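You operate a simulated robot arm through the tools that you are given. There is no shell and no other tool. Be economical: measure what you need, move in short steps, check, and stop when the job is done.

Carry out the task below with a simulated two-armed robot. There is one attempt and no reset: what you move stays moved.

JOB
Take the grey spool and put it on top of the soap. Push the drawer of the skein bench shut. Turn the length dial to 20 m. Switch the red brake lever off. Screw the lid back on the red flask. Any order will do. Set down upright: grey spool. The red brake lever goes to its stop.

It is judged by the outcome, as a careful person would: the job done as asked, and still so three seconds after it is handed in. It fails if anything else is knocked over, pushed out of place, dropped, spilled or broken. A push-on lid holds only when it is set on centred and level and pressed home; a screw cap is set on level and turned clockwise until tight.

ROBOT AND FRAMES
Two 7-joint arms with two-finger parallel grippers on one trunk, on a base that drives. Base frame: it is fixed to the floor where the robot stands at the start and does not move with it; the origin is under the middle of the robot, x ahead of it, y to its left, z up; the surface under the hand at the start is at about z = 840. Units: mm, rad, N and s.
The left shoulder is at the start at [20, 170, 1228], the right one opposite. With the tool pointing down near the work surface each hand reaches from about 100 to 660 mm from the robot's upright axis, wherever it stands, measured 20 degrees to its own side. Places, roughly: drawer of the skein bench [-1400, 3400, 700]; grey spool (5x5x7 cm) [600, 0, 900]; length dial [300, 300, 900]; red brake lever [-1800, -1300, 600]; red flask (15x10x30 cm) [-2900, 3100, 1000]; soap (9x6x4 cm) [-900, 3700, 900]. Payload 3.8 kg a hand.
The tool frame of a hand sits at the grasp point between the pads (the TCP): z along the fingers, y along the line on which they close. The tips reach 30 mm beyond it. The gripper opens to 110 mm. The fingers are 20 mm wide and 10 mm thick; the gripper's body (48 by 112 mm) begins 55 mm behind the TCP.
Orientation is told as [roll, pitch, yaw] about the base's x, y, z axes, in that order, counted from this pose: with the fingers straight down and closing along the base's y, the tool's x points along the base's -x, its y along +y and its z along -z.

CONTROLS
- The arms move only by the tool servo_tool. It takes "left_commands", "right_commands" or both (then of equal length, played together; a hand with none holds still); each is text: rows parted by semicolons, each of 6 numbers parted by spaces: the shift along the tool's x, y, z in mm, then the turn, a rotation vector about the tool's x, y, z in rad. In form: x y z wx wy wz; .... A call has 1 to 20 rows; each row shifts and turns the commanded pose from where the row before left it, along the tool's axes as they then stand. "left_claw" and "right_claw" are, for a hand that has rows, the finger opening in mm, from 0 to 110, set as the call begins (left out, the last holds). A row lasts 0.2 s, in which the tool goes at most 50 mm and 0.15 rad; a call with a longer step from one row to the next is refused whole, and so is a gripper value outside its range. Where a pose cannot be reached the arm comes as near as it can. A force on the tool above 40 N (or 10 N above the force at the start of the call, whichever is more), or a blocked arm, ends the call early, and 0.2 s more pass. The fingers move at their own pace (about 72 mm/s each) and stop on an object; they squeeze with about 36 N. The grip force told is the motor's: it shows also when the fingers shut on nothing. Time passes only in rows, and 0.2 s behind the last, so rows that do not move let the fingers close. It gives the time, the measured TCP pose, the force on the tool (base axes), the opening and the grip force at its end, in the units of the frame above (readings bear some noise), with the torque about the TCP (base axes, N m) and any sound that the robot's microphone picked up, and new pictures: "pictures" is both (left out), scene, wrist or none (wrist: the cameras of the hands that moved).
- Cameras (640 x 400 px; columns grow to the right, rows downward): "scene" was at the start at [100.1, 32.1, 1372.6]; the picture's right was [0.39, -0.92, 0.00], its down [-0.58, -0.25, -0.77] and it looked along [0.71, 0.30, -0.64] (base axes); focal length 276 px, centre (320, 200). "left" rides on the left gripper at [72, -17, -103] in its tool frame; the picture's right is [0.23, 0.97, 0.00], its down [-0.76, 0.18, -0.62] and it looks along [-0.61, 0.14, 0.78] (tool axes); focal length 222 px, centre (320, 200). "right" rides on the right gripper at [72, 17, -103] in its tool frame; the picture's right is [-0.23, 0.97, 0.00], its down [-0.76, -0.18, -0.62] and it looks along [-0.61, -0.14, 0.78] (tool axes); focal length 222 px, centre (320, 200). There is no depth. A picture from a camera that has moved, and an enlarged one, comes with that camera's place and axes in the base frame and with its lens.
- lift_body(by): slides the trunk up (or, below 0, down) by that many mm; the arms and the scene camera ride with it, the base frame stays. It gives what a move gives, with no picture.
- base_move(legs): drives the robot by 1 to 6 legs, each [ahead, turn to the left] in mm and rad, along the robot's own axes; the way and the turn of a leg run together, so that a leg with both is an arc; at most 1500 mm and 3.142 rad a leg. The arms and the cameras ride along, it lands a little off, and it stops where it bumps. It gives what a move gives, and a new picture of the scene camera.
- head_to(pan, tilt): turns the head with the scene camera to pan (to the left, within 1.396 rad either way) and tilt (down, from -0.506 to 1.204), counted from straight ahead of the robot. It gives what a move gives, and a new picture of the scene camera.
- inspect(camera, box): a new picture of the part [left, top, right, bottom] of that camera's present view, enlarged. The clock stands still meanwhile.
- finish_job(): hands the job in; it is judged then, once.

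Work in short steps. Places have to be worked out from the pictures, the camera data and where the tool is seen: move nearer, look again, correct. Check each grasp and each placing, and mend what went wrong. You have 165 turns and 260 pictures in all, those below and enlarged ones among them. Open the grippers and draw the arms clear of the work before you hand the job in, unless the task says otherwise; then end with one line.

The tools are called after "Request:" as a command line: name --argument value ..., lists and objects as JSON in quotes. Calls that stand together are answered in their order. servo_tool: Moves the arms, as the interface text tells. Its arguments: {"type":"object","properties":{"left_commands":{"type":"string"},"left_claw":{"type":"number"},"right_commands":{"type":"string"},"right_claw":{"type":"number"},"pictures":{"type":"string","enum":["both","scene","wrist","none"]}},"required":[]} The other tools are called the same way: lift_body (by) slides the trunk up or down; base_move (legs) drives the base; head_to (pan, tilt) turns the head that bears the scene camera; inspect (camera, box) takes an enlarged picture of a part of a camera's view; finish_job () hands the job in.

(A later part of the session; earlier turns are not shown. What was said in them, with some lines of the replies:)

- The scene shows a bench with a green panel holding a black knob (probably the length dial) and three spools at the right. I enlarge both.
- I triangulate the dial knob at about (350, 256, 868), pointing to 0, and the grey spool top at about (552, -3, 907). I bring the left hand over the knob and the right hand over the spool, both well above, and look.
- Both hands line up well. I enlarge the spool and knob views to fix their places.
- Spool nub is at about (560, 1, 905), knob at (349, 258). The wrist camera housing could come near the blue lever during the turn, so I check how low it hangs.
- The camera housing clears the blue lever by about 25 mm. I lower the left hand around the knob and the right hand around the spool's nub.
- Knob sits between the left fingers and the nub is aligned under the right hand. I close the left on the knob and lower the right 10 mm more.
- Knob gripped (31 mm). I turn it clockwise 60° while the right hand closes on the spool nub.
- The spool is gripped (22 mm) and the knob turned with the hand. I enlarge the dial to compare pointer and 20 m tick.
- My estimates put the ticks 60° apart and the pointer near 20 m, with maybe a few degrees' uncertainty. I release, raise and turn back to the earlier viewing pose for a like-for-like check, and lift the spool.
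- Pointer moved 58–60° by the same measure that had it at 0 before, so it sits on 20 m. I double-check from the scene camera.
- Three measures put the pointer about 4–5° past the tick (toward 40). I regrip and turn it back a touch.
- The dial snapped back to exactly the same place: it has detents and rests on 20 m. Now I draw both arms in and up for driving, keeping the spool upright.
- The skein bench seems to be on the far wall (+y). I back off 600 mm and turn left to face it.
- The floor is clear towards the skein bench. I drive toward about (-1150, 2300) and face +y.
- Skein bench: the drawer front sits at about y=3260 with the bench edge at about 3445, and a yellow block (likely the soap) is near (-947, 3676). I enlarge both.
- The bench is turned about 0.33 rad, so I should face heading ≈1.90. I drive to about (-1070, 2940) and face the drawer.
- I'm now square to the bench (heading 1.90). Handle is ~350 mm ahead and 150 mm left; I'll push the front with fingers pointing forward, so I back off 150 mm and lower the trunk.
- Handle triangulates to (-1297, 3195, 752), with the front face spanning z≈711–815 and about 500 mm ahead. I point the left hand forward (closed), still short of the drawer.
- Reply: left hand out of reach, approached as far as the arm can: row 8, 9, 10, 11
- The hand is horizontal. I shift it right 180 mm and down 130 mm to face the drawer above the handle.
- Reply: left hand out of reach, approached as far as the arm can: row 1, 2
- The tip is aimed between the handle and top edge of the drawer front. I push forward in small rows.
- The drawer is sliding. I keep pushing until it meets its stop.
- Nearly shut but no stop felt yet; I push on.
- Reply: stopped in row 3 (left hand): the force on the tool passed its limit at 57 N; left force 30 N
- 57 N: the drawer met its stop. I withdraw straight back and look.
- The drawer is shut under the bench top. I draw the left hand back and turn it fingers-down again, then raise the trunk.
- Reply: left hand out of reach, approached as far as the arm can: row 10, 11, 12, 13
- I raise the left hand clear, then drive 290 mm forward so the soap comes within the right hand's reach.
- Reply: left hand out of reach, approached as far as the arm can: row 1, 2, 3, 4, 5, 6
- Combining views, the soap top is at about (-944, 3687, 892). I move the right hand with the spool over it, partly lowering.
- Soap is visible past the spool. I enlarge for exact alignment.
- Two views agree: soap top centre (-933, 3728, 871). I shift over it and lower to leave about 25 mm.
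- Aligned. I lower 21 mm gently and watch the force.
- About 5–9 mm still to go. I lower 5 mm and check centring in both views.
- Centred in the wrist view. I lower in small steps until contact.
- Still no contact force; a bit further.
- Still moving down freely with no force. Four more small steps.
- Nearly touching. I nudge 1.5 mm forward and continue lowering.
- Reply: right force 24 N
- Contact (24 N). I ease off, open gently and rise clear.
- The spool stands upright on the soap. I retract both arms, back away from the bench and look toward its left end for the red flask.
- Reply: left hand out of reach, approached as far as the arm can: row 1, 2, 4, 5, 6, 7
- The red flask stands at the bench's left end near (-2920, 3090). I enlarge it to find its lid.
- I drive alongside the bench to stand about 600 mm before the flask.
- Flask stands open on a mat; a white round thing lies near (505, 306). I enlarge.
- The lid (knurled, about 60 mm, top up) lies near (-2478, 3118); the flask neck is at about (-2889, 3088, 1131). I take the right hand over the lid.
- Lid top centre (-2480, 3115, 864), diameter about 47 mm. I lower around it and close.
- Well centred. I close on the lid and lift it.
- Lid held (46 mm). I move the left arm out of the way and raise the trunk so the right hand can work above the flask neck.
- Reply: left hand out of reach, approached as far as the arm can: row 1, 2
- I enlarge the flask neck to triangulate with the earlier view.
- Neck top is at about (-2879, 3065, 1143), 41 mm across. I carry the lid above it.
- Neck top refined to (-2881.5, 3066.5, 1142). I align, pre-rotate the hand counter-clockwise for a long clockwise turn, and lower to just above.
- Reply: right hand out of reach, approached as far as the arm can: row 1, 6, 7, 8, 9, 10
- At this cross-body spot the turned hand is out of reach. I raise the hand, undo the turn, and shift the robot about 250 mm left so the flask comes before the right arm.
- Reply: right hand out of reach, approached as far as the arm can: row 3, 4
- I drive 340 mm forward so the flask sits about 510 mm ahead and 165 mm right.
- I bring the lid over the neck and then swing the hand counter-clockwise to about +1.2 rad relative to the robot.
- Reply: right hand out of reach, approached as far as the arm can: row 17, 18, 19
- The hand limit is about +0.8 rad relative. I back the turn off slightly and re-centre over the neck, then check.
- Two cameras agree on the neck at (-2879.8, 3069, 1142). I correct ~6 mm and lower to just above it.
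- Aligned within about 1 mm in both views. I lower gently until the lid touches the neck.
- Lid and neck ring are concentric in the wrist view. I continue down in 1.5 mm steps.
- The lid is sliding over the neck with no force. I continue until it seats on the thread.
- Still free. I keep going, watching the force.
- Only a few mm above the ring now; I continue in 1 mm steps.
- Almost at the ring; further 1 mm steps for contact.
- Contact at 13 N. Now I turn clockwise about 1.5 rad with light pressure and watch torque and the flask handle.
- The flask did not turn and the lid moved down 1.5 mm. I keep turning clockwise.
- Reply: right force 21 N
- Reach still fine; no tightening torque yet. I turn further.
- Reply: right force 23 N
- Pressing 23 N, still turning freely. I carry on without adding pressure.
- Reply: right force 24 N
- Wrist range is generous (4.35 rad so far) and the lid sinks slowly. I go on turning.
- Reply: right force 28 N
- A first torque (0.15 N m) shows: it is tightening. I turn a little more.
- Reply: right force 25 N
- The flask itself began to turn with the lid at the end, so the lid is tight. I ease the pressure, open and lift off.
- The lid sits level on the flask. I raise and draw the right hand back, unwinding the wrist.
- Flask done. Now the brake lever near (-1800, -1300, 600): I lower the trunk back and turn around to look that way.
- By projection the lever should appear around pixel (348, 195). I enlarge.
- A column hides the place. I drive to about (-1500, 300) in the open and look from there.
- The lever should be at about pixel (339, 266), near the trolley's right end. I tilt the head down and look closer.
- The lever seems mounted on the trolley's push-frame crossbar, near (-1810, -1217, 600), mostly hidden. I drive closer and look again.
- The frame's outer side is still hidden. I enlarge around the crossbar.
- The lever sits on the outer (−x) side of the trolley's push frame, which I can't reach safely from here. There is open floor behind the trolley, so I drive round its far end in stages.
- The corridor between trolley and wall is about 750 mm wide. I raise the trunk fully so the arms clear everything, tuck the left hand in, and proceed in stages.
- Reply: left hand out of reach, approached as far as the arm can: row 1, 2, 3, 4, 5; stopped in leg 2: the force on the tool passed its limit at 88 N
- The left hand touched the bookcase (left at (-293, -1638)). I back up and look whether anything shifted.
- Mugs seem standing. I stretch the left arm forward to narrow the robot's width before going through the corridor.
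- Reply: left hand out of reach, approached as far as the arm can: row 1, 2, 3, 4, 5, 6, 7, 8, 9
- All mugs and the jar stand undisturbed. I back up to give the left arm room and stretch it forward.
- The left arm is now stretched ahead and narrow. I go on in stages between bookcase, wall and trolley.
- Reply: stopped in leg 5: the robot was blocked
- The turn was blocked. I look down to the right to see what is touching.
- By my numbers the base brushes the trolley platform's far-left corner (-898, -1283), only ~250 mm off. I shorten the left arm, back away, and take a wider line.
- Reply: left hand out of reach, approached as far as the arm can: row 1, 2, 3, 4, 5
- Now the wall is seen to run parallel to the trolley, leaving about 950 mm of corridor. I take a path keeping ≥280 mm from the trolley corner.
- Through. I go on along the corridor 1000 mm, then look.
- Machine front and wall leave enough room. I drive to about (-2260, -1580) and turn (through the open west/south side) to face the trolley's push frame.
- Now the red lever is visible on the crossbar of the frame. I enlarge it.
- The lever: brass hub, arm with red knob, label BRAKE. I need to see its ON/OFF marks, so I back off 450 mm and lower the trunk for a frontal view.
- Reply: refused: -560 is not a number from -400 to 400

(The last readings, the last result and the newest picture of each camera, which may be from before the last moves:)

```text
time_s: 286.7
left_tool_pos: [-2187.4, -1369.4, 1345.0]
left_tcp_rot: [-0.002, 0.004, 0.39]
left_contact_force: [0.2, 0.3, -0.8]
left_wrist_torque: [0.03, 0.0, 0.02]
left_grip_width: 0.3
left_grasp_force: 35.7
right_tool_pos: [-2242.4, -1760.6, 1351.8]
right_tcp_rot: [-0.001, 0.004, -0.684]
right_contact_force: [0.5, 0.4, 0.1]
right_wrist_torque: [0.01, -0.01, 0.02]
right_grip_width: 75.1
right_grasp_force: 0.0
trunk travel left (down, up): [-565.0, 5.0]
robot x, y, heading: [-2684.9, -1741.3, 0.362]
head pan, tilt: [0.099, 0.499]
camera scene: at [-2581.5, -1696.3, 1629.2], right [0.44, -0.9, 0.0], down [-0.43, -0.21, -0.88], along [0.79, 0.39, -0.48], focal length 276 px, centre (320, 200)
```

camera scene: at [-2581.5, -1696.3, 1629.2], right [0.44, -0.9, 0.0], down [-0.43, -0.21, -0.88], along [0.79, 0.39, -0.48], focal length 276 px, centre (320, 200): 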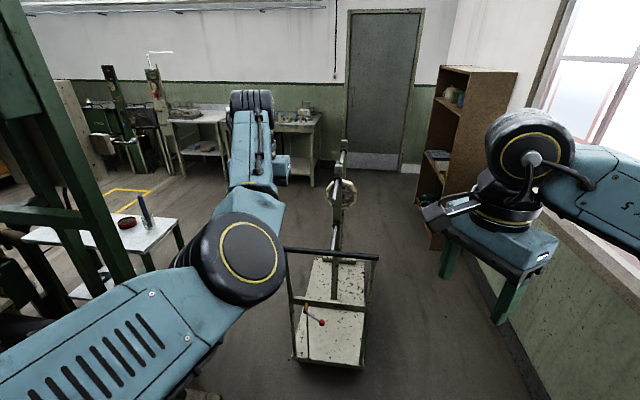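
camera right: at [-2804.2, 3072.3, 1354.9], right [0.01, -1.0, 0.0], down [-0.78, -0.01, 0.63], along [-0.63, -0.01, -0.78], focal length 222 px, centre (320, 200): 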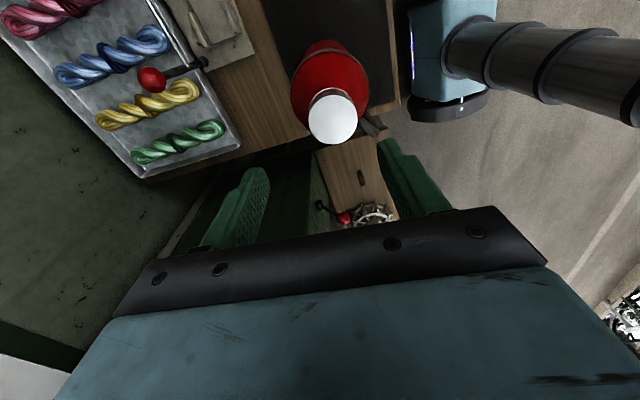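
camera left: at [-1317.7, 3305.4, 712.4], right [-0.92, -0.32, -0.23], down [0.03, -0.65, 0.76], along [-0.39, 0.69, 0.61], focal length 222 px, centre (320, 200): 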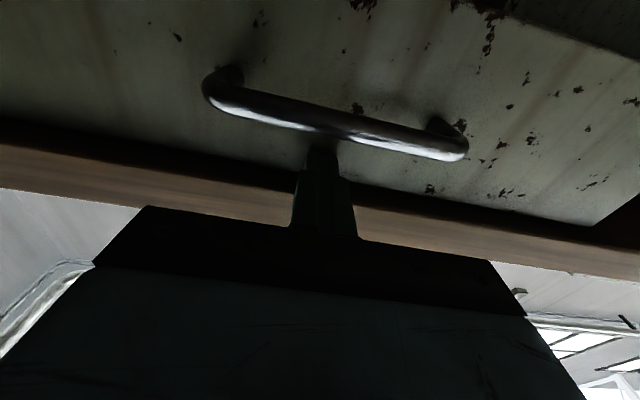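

I lower the trunk 400 mm (the largest single step).

Request:
lift_body --by -400

Request:
head_to --pan 0.1 --tilt 0.45

Request:
inspect --camera "scene" --box '[270, 200, 400, 300]'

```text
time_s: 290.6
left_tool_pos: [-2187.4, -1369.3, 945.4]
left_tcp_rot: [-0.002, 0.002, 0.392]
left_contact_force: [0.3, 0.8, -0.7]
left_wrist_torque: [-0.01, 0.05, -0.01]
left_grip_width: 0.0
left_grasp_force: 36.1
right_tool_pos: [-2242.0, -1760.2, 951.5]
right_tcp_rot: [-0.001, 0.005, -0.684]
right_contact_force: [1.0, 0.3, 0.0]
right_wrist_torque: [0.02, 0.03, -0.02]
right_grip_width: 74.8
right_grasp_force: 0.0
trunk travel left (down, up): [-165.0, 405.0]
robot x, y, heading: [-2680.0, -1741.2, 0.364]
head pan, tilt: [0.099, 0.499]
```

```text
time_s: 291.2
left_tool_pos: [-2187.8, -1369.3, 945.2]
left_tcp_rot: [-0.005, 0.003, 0.391]
left_contact_force: [-0.7, 0.4, -0.8]
left_wrist_torque: [-0.01, 0.02, -0.02]
left_grip_width: 0.2
left_grasp_force: 36.2
right_tool_pos: [-2242.7, -1759.3, 951.9]
right_tcp_rot: [-0.002, 0.004, -0.683]
right_contact_force: [-0.1, -1.0, -0.1]
right_wrist_torque: [-0.02, 0.01, -0.05]
right_grip_width: 75.1
right_grasp_force: 0.0
trunk travel left (down, up): [-165.0, 405.0]
robot x, y, heading: [-2682.2, -1745.1, 0.36]
head pan, tilt: [0.099, 0.45]
camera scene: at [-2580.6, -1695.9, 1233.8], right [0.44, -0.9, 0.0], down [-0.39, -0.19, -0.9], along [0.81, 0.4, -0.44], focal length 276 px, centre (320, 200)
```

scene: 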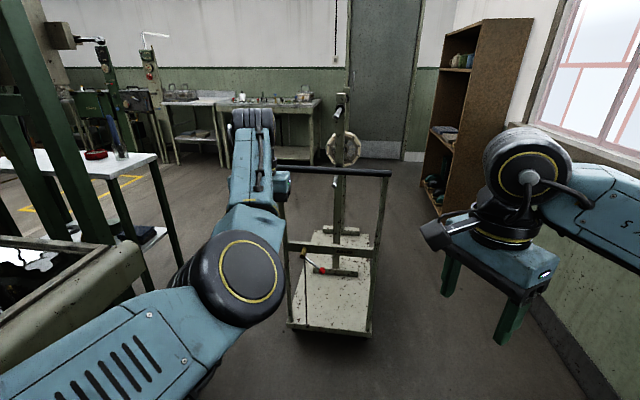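

```text
4.00 times, centred on (335, 250) of scene
camera zoom: at [-2580.6, -1695.9, 1233.8], right [0.44, -0.9, 0.0], down [-0.39, -0.19, -0.9], along [0.81, 0.4, -0.44], focal length 1102 px, centre (260, 0)
```

zoom: 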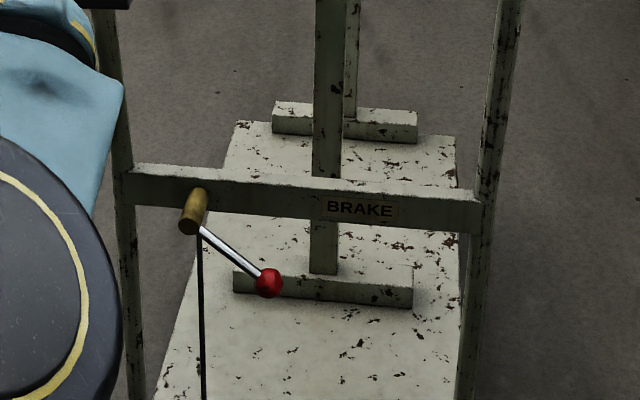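

No ON/OFF marks besides BRAKE; the arm (about 100 mm) now rests about 39° below horizontal, so off should be the other stop (up). Hub is at (-1835, -1249, 570), knob at (-1806, -1322, 505). I turn the left hand to point forward here in free space.

Request:
servo_tool --left_commands "0 0 0 0 -0.15 0;0 0 0 0 -0.15 0;0 0 0 0 -0.15 0;0 0 0 0 -0.15 0;0 0 0 0 -0.15 0;0 0 0 0 -0.15 0;0 0 0 0 -0.15 0;0 0 0 0 -0.15 0;0 0 0 0 -0.15 0;0 0 0 0 -0.15 0;0 0 0 0 -0.07 0;0 0 0 0 0 0" --left_claw 0 --pictures "scene"

```text
time_s: 293.8
left_tool_pos: [-2187.2, -1369.2, 944.7]
left_tcp_rot: [-0.688, -1.564, 1.08]
left_contact_force: [-0.2, 0.4, 0.2]
left_wrist_torque: [0.02, -0.01, 0.0]
left_grip_width: 0.1
left_grasp_force: 35.9
right_tool_pos: [-2242.2, -1759.5, 951.5]
right_tcp_rot: [0.001, 0.002, -0.684]
right_contact_force: [-1.2, 1.0, 0.1]
right_wrist_torque: [0.04, 0.01, -0.01]
right_grip_width: 75.1
right_grasp_force: 0.1
trunk travel left (down, up): [-165.0, 405.0]
robot x, y, heading: [-2682.4, -1740.6, 0.361]
head pan, tilt: [0.099, 0.45]
camera scene: at [-2580.6, -1695.9, 1233.8], right [0.44, -0.9, 0.0], down [-0.39, -0.19, -0.9], along [0.81, 0.4, -0.44], focal length 276 px, centre (320, 200)
```

scene: 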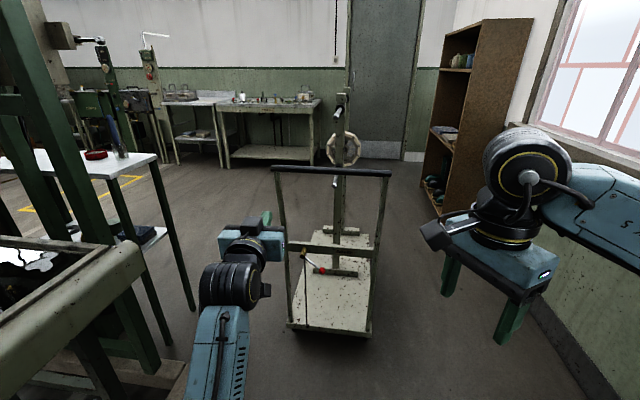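

I lower the trunk fully, bring the left hand down to below knob height, and draw the right hand back.

Request:
lift_body --by -165

Request:
servo_tool --left_commands "40 0 0 0 0 0;40 0 0 0 0 0;40 0 0 0 0 0;40 0 0 0 0 0;40 0 0 0 0 0;40 0 0 0 0 0;40 0 0 0 0 0;30 0 0 0 0 0;0 0 0 0 0 0" --right_commands "22 -37.5 0 0 0 0;22 -37.5 0 0 0 0;22 -37.5 0 0 0 0;0 0 0 0 0 0;0 0 0 0 0 0;0 0 0 0 0 0;0 0 0 0 0 0;0 0 0 0 0 0;0 0 0 0 0 0" --left_claw 0 --pictures "scene"

```text
time_s: 295.7
left_tool_pos: [-2186.4, -1368.8, 780.6]
left_tcp_rot: [-0.538, -1.566, 0.93]
left_contact_force: [-0.5, 0.2, -0.5]
left_wrist_torque: [-0.03, 0.01, -0.01]
left_grip_width: 0.1
left_grasp_force: 36.2
right_tool_pos: [-2242.3, -1759.1, 786.6]
right_tcp_rot: [0.002, 0.002, -0.686]
right_contact_force: [0.9, 0.6, 0.1]
right_wrist_torque: [0.01, 0.02, 0.01]
right_grip_width: 74.7
right_grasp_force: 0.1
trunk travel left (down, up): [0.0, 570.0]
robot x, y, heading: [-2687.1, -1739.6, 0.365]
head pan, tilt: [0.099, 0.45]
```

```text
time_s: 297.7
left_tool_pos: [-2187.8, -1369.9, 470.2]
left_tcp_rot: [-0.554, -1.565, 0.945]
left_contact_force: [0.0, -0.2, -1.0]
left_wrist_torque: [0.02, -0.01, -0.03]
left_grip_width: 0.2
left_grasp_force: 36.2
right_tool_pos: [-2364.1, -1805.0, 786.6]
right_tcp_rot: [0.001, 0.002, -0.687]
right_contact_force: [-0.1, 0.0, 0.5]
right_wrist_torque: [0.01, 0.01, 0.0]
right_grip_width: 75.1
right_grasp_force: 0.1
trunk travel left (down, up): [0.0, 570.0]
robot x, y, heading: [-2677.3, -1745.3, 0.363]
head pan, tilt: [0.099, 0.45]
camera scene: at [-2580.6, -1695.9, 1068.8], right [0.44, -0.9, 0.0], down [-0.39, -0.19, -0.9], along [0.81, 0.4, -0.44], focal length 276 px, centre (320, 200)
```

scene: 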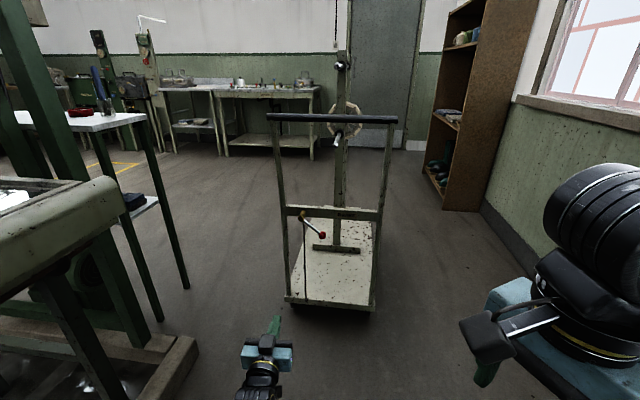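

I drive 290 mm forward, hand low in front, then check with both cameras.

Request:
base_move --legs '[[290, 0]]'

Request:
servo_tool --left_commands "0 -26 0 0 0 0;0 -26 0 0 0 0;0 -26 0 0 0 0;0 0 0 0 0 0" --left_claw 0

```text
time_s: 299.7
left_tool_pos: [-1914.3, -1270.1, 470.0]
left_tcp_rot: [-0.514, -1.566, 0.902]
left_contact_force: [0.1, -0.5, -0.3]
left_wrist_torque: [0.03, 0.01, 0.02]
left_grip_width: 0.0
left_grasp_force: 36.2
right_tool_pos: [-2093.6, -1703.4, 787.0]
right_tcp_rot: [-0.001, 0.004, -0.688]
right_contact_force: [0.2, -0.9, 0.3]
right_wrist_torque: [0.01, -0.02, 0.04]
right_grip_width: 75.1
right_grasp_force: 0.1
trunk travel left (down, up): [0.0, 570.0]
robot x, y, heading: [-2411.0, -1640.7, 0.361]
head pan, tilt: [0.099, 0.45]
camera scene: at [-2308.6, -1594.0, 1068.8], right [0.44, -0.9, 0.0], down [-0.39, -0.19, -0.9], along [0.81, 0.4, -0.44], focal length 276 px, centre (320, 200)
```

scene: 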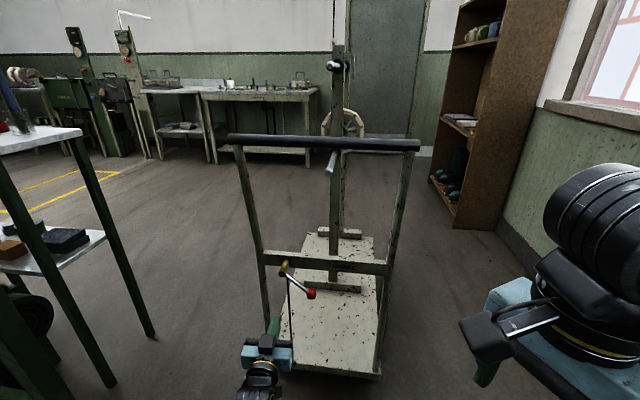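

```text
time_s: 300.7
left_tool_pos: [-1885.7, -1342.2, 470.3]
left_tcp_rot: [-0.551, -1.565, 0.94]
left_contact_force: [-0.8, -0.3, 0.3]
left_wrist_torque: [0.0, 0.01, 0.02]
left_grip_width: 0.1
left_grasp_force: 35.9
right_tool_pos: [-2092.3, -1703.3, 786.6]
right_tcp_rot: [0.0, 0.004, -0.688]
right_contact_force: [-0.2, 0.5, 0.0]
right_wrist_torque: [-0.01, 0.01, -0.02]
right_grip_width: 75.0
right_grasp_force: 0.2
trunk travel left (down, up): [0.0, 570.0]
robot x, y, heading: [-2410.7, -1639.1, 0.36]
head pan, tilt: [0.099, 0.45]
camera scene: at [-2308.5, -1594.1, 1068.8], right [0.44, -0.9, 0.0], down [-0.39, -0.19, -0.9], along [0.81, 0.4, -0.44], focal length 276 px, centre (320, 200)
camera left: at [-1975.7, -1395.9, 398.6], right [-0.37, 0.9, -0.23], down [-0.64, -0.07, 0.76], along [0.67, 0.43, 0.6], focal length 222 px, centre (320, 200)
```

scene: 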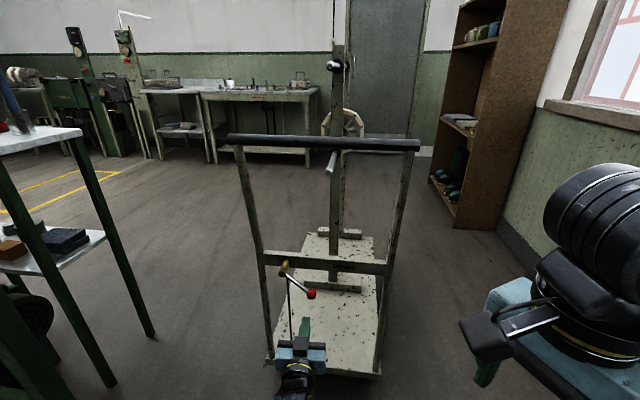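
left: 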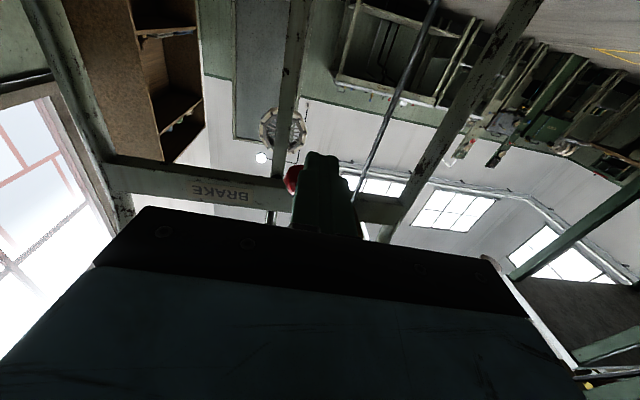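

Wrist camera confirms: knob slightly right of and above my finger. I advance 60 mm beneath the arm.

Request:
servo_tool --left_commands "0 0 20 0 0 0;0 0 20 0 0 0;0 0 20 0 0 0;0 0 0 0 0 0" --left_claw 0

Request:
inspect --camera "scene" --box '[250, 230, 370, 350]'

```text
time_s: 301.7
left_tool_pos: [-1839.9, -1320.6, 483.7]
left_tcp_rot: [-0.468, -1.566, 0.857]
left_contact_force: [0.0, -0.4, 0.0]
left_wrist_torque: [0.0, 0.01, -0.01]
left_grip_width: 0.2
left_grasp_force: 36.4
left hand out of reach, approached as far as the arm can: row 2, 3
right_tool_pos: [-2093.0, -1703.2, 787.2]
right_tcp_rot: [0.0, 0.003, -0.688]
right_contact_force: [0.1, -0.3, 0.1]
right_wrist_torque: [-0.01, -0.01, -0.02]
right_grip_width: 74.9
right_grasp_force: 0.1
trunk travel left (down, up): [0.0, 570.0]
robot x, y, heading: [-2410.0, -1639.7, 0.359]
head pan, tilt: [0.099, 0.45]
camera scene: at [-2308.5, -1594.0, 1068.8], right [0.44, -0.9, 0.0], down [-0.39, -0.19, -0.9], along [0.81, 0.4, -0.44], focal length 276 px, centre (320, 200)
camera left: at [-1930.3, -1373.5, 411.3], right [-0.37, 0.9, -0.23], down [-0.64, -0.07, 0.76], along [0.67, 0.43, 0.6], focal length 222 px, centre (320, 200)
```

scene: 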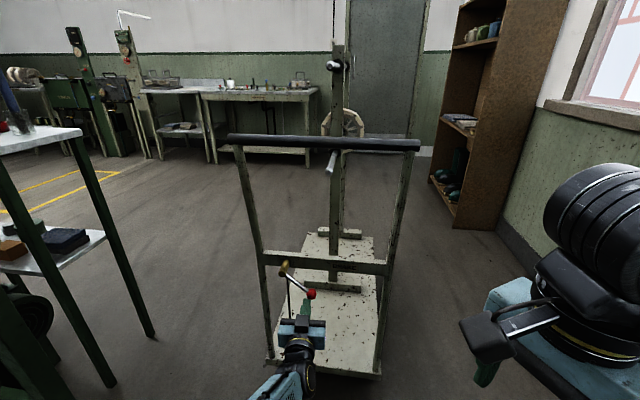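
left: 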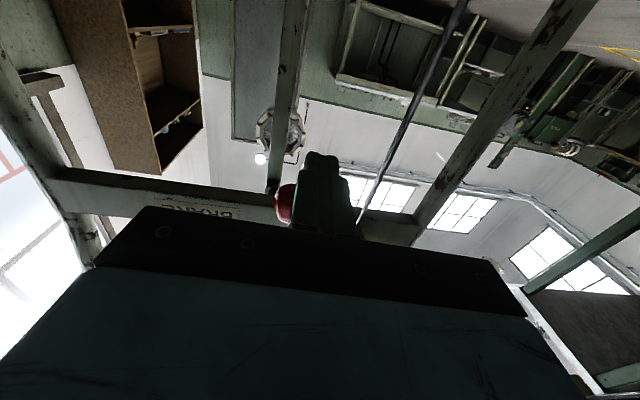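

```text
3.33 times, centred on (310, 290) of scene
camera zoom: at [-2308.5, -1594.0, 1068.8], right [0.44, -0.9, 0.0], down [-0.39, -0.19, -0.9], along [0.81, 0.4, -0.44], focal length 918 px, centre (353, -100)
```

zoom: 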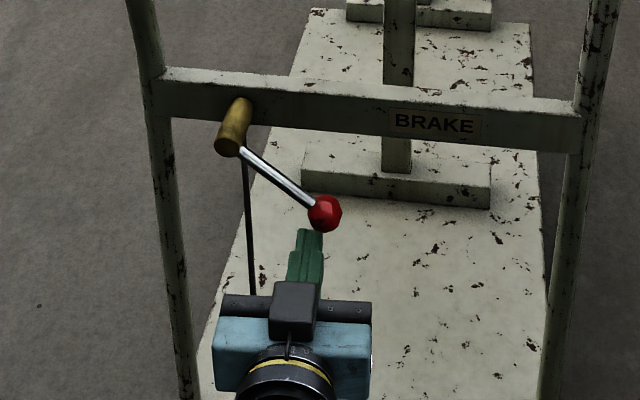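

The arm is at its reach limit. I pull the hand back and lower it a bit, move the base 90 mm forward, and try again.

Request:
servo_tool --left_commands "0 0 -25 0 0 0;0 0 -25 0 0 0;14 0 0 0 0 0;0 0 0 0 0 0" --left_claw 0 --pictures "none"

Request:
base_move --legs '[[70, 0]]'

Request:
inspect --camera "scene" --box '[220, 250, 360, 390]'

Request:
inspect --camera "left" --box '[200, 80, 440, 260]'

```text
time_s: 302.7
left_tool_pos: [-1885.1, -1340.0, 470.1]
left_tcp_rot: [-0.55, -1.566, 0.938]
left_contact_force: [-0.4, -0.3, 0.3]
left_wrist_torque: [0.0, 0.0, 0.0]
left_grip_width: 0.0
left_grasp_force: 36.1
right_tool_pos: [-2093.9, -1703.9, 787.2]
right_tcp_rot: [0.001, 0.004, -0.685]
right_contact_force: [0.9, -1.8, 0.7]
right_wrist_torque: [-0.02, -0.02, 0.0]
right_grip_width: 74.9
right_grasp_force: 0.0
trunk travel left (down, up): [0.0, 570.0]
robot x, y, heading: [-2414.0, -1643.6, 0.36]
head pan, tilt: [0.099, 0.45]
```

```text
time_s: 303.7
left_tool_pos: [-1821.8, -1315.6, 469.7]
left_tcp_rot: [-0.494, -1.565, 0.882]
left_contact_force: [-0.8, -0.6, 0.4]
left_wrist_torque: [-0.02, -0.01, 0.0]
left_grip_width: 0.0
left_grasp_force: 35.7
right_tool_pos: [-2027.9, -1679.4, 786.9]
right_tcp_rot: [0.001, 0.003, -0.688]
right_contact_force: [-0.3, 0.0, -0.1]
right_wrist_torque: [0.0, -0.02, 0.0]
right_grip_width: 75.2
right_grasp_force: 0.1
trunk travel left (down, up): [0.0, 570.0]
robot x, y, heading: [-2346.0, -1614.7, 0.358]
head pan, tilt: [0.099, 0.45]
camera scene: at [-2243.6, -1569.8, 1068.8], right [0.44, -0.9, 0.0], down [-0.39, -0.19, -0.9], along [0.81, 0.4, -0.44], focal length 276 px, centre (320, 200)
```

scene: 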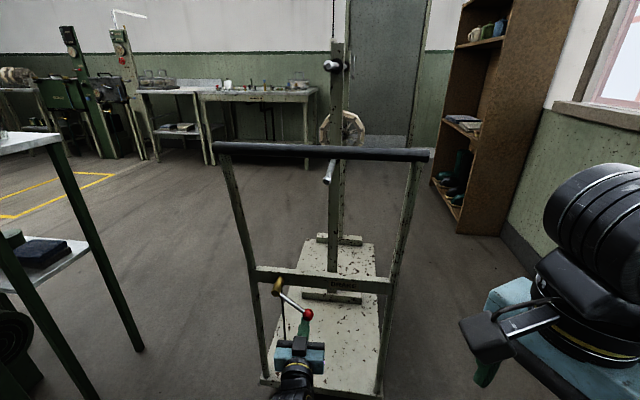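

```text
2.86 times, centred on (290, 320) of scene
camera zoom: at [-2243.6, -1569.8, 1068.8], right [0.44, -0.9, 0.0], down [-0.39, -0.19, -0.9], along [0.81, 0.4, -0.44], focal length 787 px, centre (406, -143)
```

zoom: 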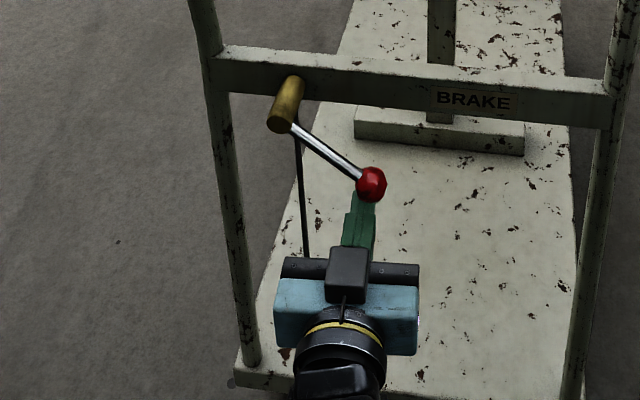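

```text
2.22 times, centred on (320, 170) of left
camera zoom: at [-1911.2, -1368.9, 397.7], right [-0.37, 0.9, -0.23], down [-0.64, -0.07, 0.76], along [0.67, 0.43, 0.6], focal length 494 px, centre (320, 267)
```

zoom: 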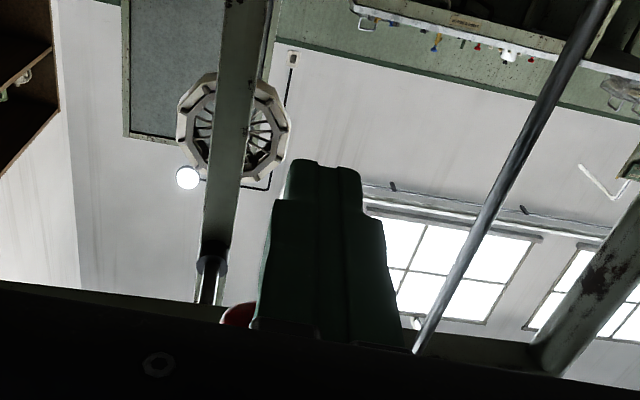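

The finger is now beneath the arm next to the knob. I lift upward in 8 mm steps.

Request:
servo_tool --left_commands "-8 0 0 0 0 0;-8 0 0 0 0 0;-8 0 0 0 0 0;-8 0 0 0 0 0;-8 0 0 0 0 0;-8 0 0 0 0 0;-8 0 0 0 0 0" --left_claw 0

Request:
inspect --camera "scene" --box '[220, 250, 360, 390]'

```text
time_s: 305.3
left_tool_pos: [-1821.8, -1312.3, 526.0]
left_tcp_rot: [0.69, -1.567, -0.298]
left_contact_force: [0.1, 2.8, 0.7]
left_wrist_torque: [-0.03, 0.01, 0.03]
left_grip_width: 0.1
left_grasp_force: 35.9
right_tool_pos: [-2028.0, -1678.6, 787.1]
right_tcp_rot: [0.0, 0.004, -0.688]
right_contact_force: [0.7, 0.8, -0.3]
right_wrist_torque: [-0.03, -0.01, 0.01]
right_grip_width: 75.2
right_grasp_force: 0.1
trunk travel left (down, up): [0.0, 570.0]
robot x, y, heading: [-2345.0, -1615.6, 0.363]
head pan, tilt: [0.099, 0.45]
camera scene: at [-2243.6, -1569.7, 1068.8], right [0.44, -0.9, 0.0], down [-0.39, -0.19, -0.9], along [0.81, 0.4, -0.44], focal length 276 px, centre (320, 200)
camera left: at [-1911.0, -1364.5, 453.7], right [-0.37, 0.9, -0.23], down [-0.64, -0.07, 0.76], along [0.67, 0.43, 0.61], focal length 222 px, centre (320, 200)
```

scene: 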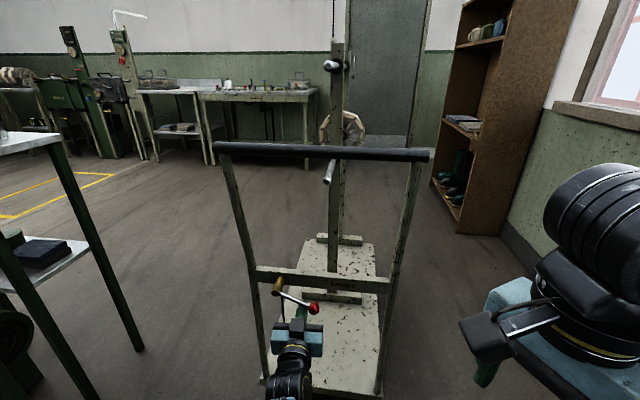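
left: 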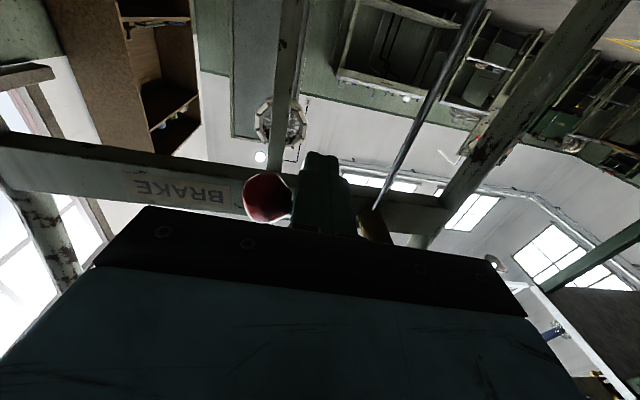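

```text
2.86 times, centred on (290, 320) of scene
camera zoom: at [-2243.6, -1569.7, 1068.8], right [0.44, -0.9, 0.0], down [-0.39, -0.19, -0.9], along [0.81, 0.4, -0.44], focal length 787 px, centre (406, -143)
```

zoom: 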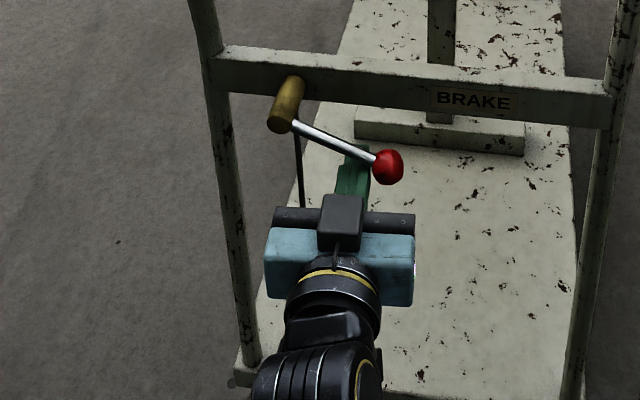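

The lever moves up readily. I keep lifting until it meets its stop.

Request:
servo_tool --left_commands "-8 0 0 0 0 0;-8 0 0 0 0 0;-8 0 0 0 0 0;-8 0 0 0 0 0;-8 0 0 0 0 0;-8 0 0 0 0 0;-8 0 0 0 0 0;-8 0 0 0 0 0;-8 0 0 0 0 0;-8 0 0 0 0 0" --left_claw 0

Request:
inspect --camera "scene" --box '[220, 230, 360, 370]'

```text
time_s: 307.5
left_tool_pos: [-1822.7, -1305.7, 594.6]
left_tcp_rot: [1.413, -1.553, -1.018]
left_contact_force: [1.2, 0.0, 1.0]
left_wrist_torque: [-0.03, 0.04, 0.02]
left_grip_width: 0.0
left_grasp_force: 35.9
left hand out of reach, approached as far as the arm can: row 8, 9, 10
right_tool_pos: [-2027.3, -1678.5, 787.1]
right_tcp_rot: [0.002, 0.003, -0.689]
right_contact_force: [-0.2, -1.4, 1.1]
right_wrist_torque: [0.01, 0.02, 0.0]
right_grip_width: 74.9
right_grasp_force: 0.1
trunk travel left (down, up): [0.0, 570.0]
robot x, y, heading: [-2347.8, -1615.8, 0.354]
head pan, tilt: [0.099, 0.45]
camera scene: at [-2243.6, -1569.8, 1068.8], right [0.44, -0.9, 0.0], down [-0.39, -0.19, -0.9], along [0.81, 0.4, -0.44], focal length 276 px, centre (320, 200)
camera left: at [-1912.6, -1358.3, 520.9], right [-0.38, 0.9, -0.21], down [-0.64, -0.09, 0.77], along [0.67, 0.42, 0.61], focal length 222 px, centre (320, 200)
```

scene: 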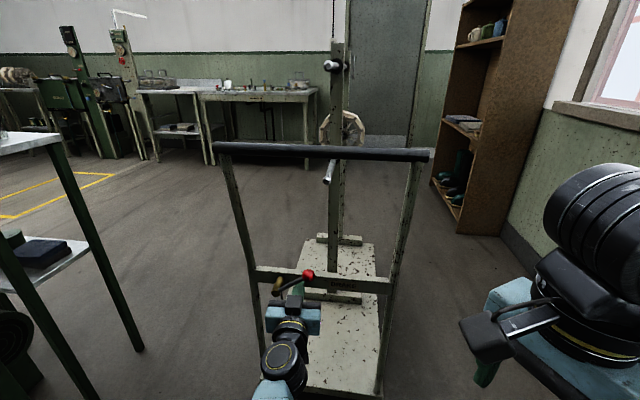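
left: 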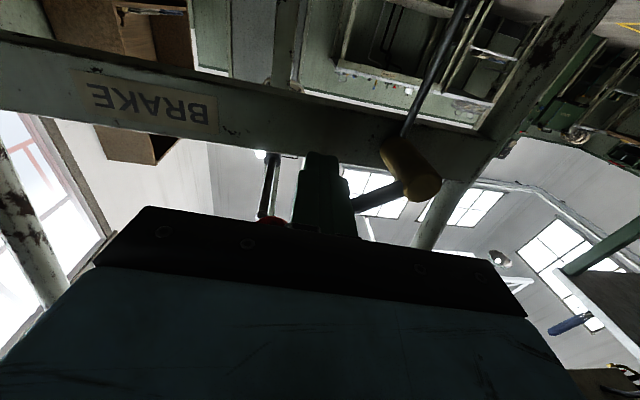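

```text
2.86 times, centred on (290, 300) of scene
camera zoom: at [-2243.6, -1569.8, 1068.8], right [0.44, -0.9, 0.0], down [-0.39, -0.19, -0.9], along [0.81, 0.4, -0.44], focal length 787 px, centre (406, -86)
```

zoom: 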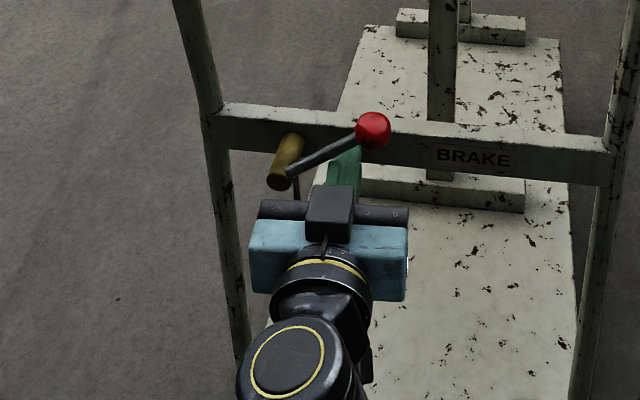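

The lever is now well above horizontal; the arm alone runs out of reach, so I use the trunk lift to push further, gently.

Request:
lift_body --by 12

Request:
inspect --camera "scene" --box '[220, 230, 360, 370]'

```text
time_s: 308.1
left_tool_pos: [-1824.1, -1306.8, 599.1]
left_tcp_rot: [0.815, -1.55, -0.423]
left_contact_force: [1.2, -4.8, -19.7]
left_wrist_torque: [-0.19, -0.09, 0.01]
left_grip_width: 0.1
left_grasp_force: 35.7
right_tool_pos: [-2026.7, -1679.1, 799.7]
right_tcp_rot: [0.0, 0.002, -0.687]
right_contact_force: [0.1, 1.2, 0.2]
right_wrist_torque: [-0.04, 0.03, 0.01]
right_grip_width: 75.1
right_grasp_force: 0.1
trunk travel left (down, up): [-12.0, 558.0]
robot x, y, heading: [-2347.9, -1615.5, 0.357]
head pan, tilt: [0.099, 0.45]
```

```text
2.86 times, centred on (290, 300) of scene
camera zoom: at [-2242.3, -1569.4, 1080.5], right [0.44, -0.9, 0.0], down [-0.39, -0.19, -0.9], along [0.81, 0.4, -0.44], focal length 787 px, centre (406, -86)
```

zoom: 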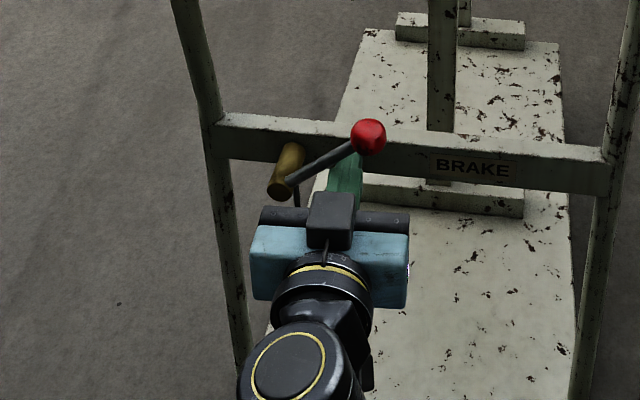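

The tool rose only 4.5 mm of 12 and shows 20 N back: the stop. I press 4 mm more to be sure.

Request:
lift_body --by 5

```text
time_s: 308.6
left_tool_pos: [-1822.4, -1309.5, 604.8]
left_tcp_rot: [1.029, -1.551, -0.639]
left_contact_force: [-0.8, -5.5, -17.1]
left_wrist_torque: [-0.13, 0.03, -0.01]
left_grip_width: 0.1
left_grasp_force: 36.0
right_tool_pos: [-2027.5, -1679.5, 805.9]
right_tcp_rot: [0.001, 0.002, -0.688]
right_contact_force: [0.0, -0.5, -1.7]
right_wrist_torque: [-0.02, 0.0, -0.01]
right_grip_width: 74.9
right_grasp_force: 0.0
trunk travel left (down, up): [-17.0, 553.0]
robot x, y, heading: [-2347.6, -1616.8, 0.354]
head pan, tilt: [0.099, 0.45]
```

It still moved with steady force, so it isn't at the stop yet. I lift further.

Request:
lift_body --by 12

Request:
inspect --camera "scene" --box '[240, 240, 340, 340]'

Request:
inspect --camera "left" --box '[160, 60, 480, 260]'

```text
time_s: 309.1
left_tool_pos: [-1825.0, -1311.2, 606.8]
left_tcp_rot: [0.601, -1.537, -0.211]
left_contact_force: [-1.0, -9.8, -8.4]
left_wrist_torque: [-0.04, 0.01, 0.01]
left_grip_width: 0.0
left_grasp_force: 35.9
right_tool_pos: [-2027.8, -1679.6, 814.3]
right_tcp_rot: [-0.001, 0.004, -0.689]
right_contact_force: [-1.0, -0.3, 0.6]
right_wrist_torque: [-0.01, 0.01, 0.01]
right_grip_width: 74.9
right_grasp_force: 0.0
trunk travel left (down, up): [-26.0, 544.0]
robot x, y, heading: [-2345.9, -1614.3, 0.356]
head pan, tilt: [0.099, 0.45]
stopped: the force on the tool passed its limit at 44 N (the readings are from after the stop); the commanded pose is now the measured one
```

```text
4.00 times, centred on (290, 290) of scene
camera zoom: at [-2243.1, -1570.4, 1095.0], right [0.44, -0.9, 0.0], down [-0.39, -0.19, -0.9], along [0.81, 0.4, -0.44], focal length 1102 px, centre (440, -160)
```

zoom: 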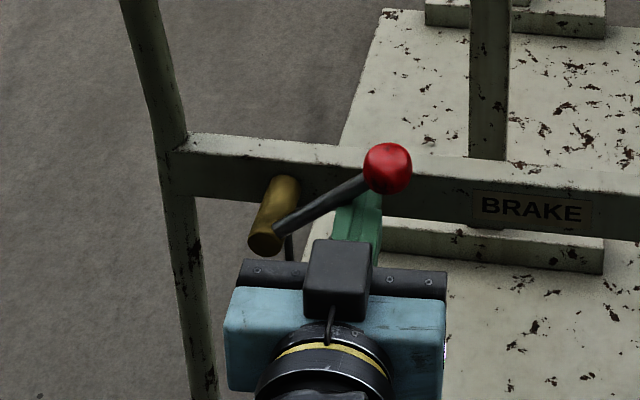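

```text
2.00 times, centred on (320, 160) of left
camera zoom: at [-1916.5, -1362.4, 536.2], right [-0.37, 0.9, -0.21], down [-0.62, -0.08, 0.78], along [0.69, 0.42, 0.59], focal length 444 px, centre (320, 280)
```

zoom: 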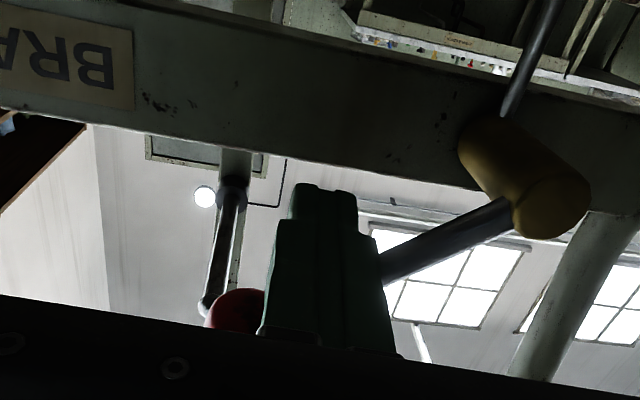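

44 N with almost no motion: the lever is at its upper stop (about +40°, mirrored from -40°). I lower the finger, withdraw and check that it stays.

Request:
servo_tool --left_commands "12 0 0 0 0 0;20 0 0 0 0 0;20 0 0 0 0 0;0 0 -25 0 0 0;0 0 -25 0 0 0;0 0 -25 0 0 0;0 0 -25 0 0 0;0 0 0 0 0 0" --left_claw 0 --pictures "none"

Request:
base_move --legs '[[-350, 0]]'

Request:
inspect --camera "scene" --box '[260, 130, 400, 330]'

```text
time_s: 310.9
left_tool_pos: [-1918.3, -1347.3, 559.3]
left_tcp_rot: [0.578, -1.545, -0.187]
left_contact_force: [0.4, 0.5, 0.9]
left_wrist_torque: [0.0, 0.0, -0.02]
left_grip_width: 0.1
left_grasp_force: 35.6
right_tool_pos: [-2027.9, -1680.1, 813.3]
right_tcp_rot: [0.0, 0.005, -0.688]
right_contact_force: [1.5, 0.8, -0.7]
right_wrist_torque: [-0.01, -0.01, 0.04]
right_grip_width: 74.9
right_grasp_force: 0.2
trunk travel left (down, up): [-26.0, 544.0]
robot x, y, heading: [-2345.8, -1615.8, 0.357]
head pan, tilt: [0.099, 0.45]
```

```text
time_s: 313.1
left_tool_pos: [-2246.7, -1469.1, 558.1]
left_tcp_rot: [0.581, -1.546, -0.19]
left_contact_force: [-0.1, 0.2, -0.4]
left_wrist_torque: [0.01, 0.02, -0.03]
left_grip_width: 0.2
left_grasp_force: 36.2
right_tool_pos: [-2353.8, -1799.9, 813.2]
right_tcp_rot: [-0.001, 0.004, -0.686]
right_contact_force: [1.4, -0.1, 0.8]
right_wrist_torque: [0.0, -0.01, 0.01]
right_grip_width: 75.2
right_grasp_force: 0.2
trunk travel left (down, up): [-26.0, 544.0]
robot x, y, heading: [-2669.8, -1741.2, 0.358]
head pan, tilt: [0.099, 0.45]
camera scene: at [-2570.6, -1692.1, 1094.5], right [0.44, -0.9, 0.0], down [-0.39, -0.19, -0.9], along [0.81, 0.4, -0.44], focal length 276 px, centre (320, 200)
```

scene: 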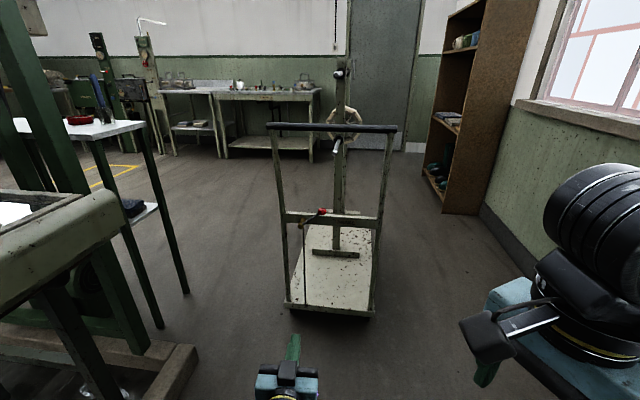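

```text
2.00 times, centred on (330, 230) of scene
camera zoom: at [-2570.6, -1692.1, 1094.5], right [0.44, -0.9, 0.0], down [-0.39, -0.19, -0.9], along [0.81, 0.4, -0.44], focal length 551 px, centre (300, 140)
```

zoom: 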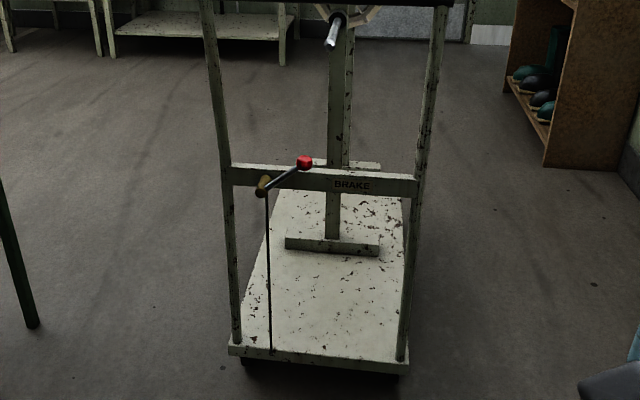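

The lever stays up at its stop and the trolley is undisturbed. All five jobs are done; I open both grippers in free space.

Request:
servo_tool --left_commands "0 0 0 0 0 0;0 0 0 0 0 0;0 0 0 0 0 0;0 0 0 0 0 0;0 0 0 0 0 0" --right_commands "0 0 0 0 0 0;0 0 0 0 0 0;0 0 0 0 0 0;0 0 0 0 0 0;0 0 0 0 0 0" --left_claw 100 --right_claw 100 --pictures "none"

Request:
finish_job

```text
time_s: 314.4
left_tool_pos: [-2246.7, -1468.9, 558.0]
left_tcp_rot: [0.582, -1.546, -0.188]
left_contact_force: [1.0, -0.1, 0.4]
left_wrist_torque: [0.0, -0.01, 0.03]
left_grip_width: 100.0
left_grasp_force: 0.0
right_tool_pos: [-2354.7, -1800.4, 812.7]
right_tcp_rot: [-0.001, 0.003, -0.686]
right_contact_force: [-0.3, -0.6, -0.4]
right_wrist_torque: [-0.01, 0.02, 0.01]
right_grip_width: 99.9
right_grasp_force: 0.0
trunk travel left (down, up): [-26.0, 544.0]
robot x, y, heading: [-2670.9, -1737.4, 0.357]
head pan, tilt: [0.099, 0.45]
```

```text
The job is handed in.
```

I finished all five jobs and handed in: the grey spool stands upright on the soap, the drawer is shut, the dial is on 20 m, the brake lever is at its stop (no ON/OFF marks, so I took the other end of its travel as off), and the flask lid is screwed tight; tightening turned the flask and shifted it about 12 mm, the left hand bumped the bookcase without moving anything on it, and the base seems to have brushed the trolley's corner without shifting it.
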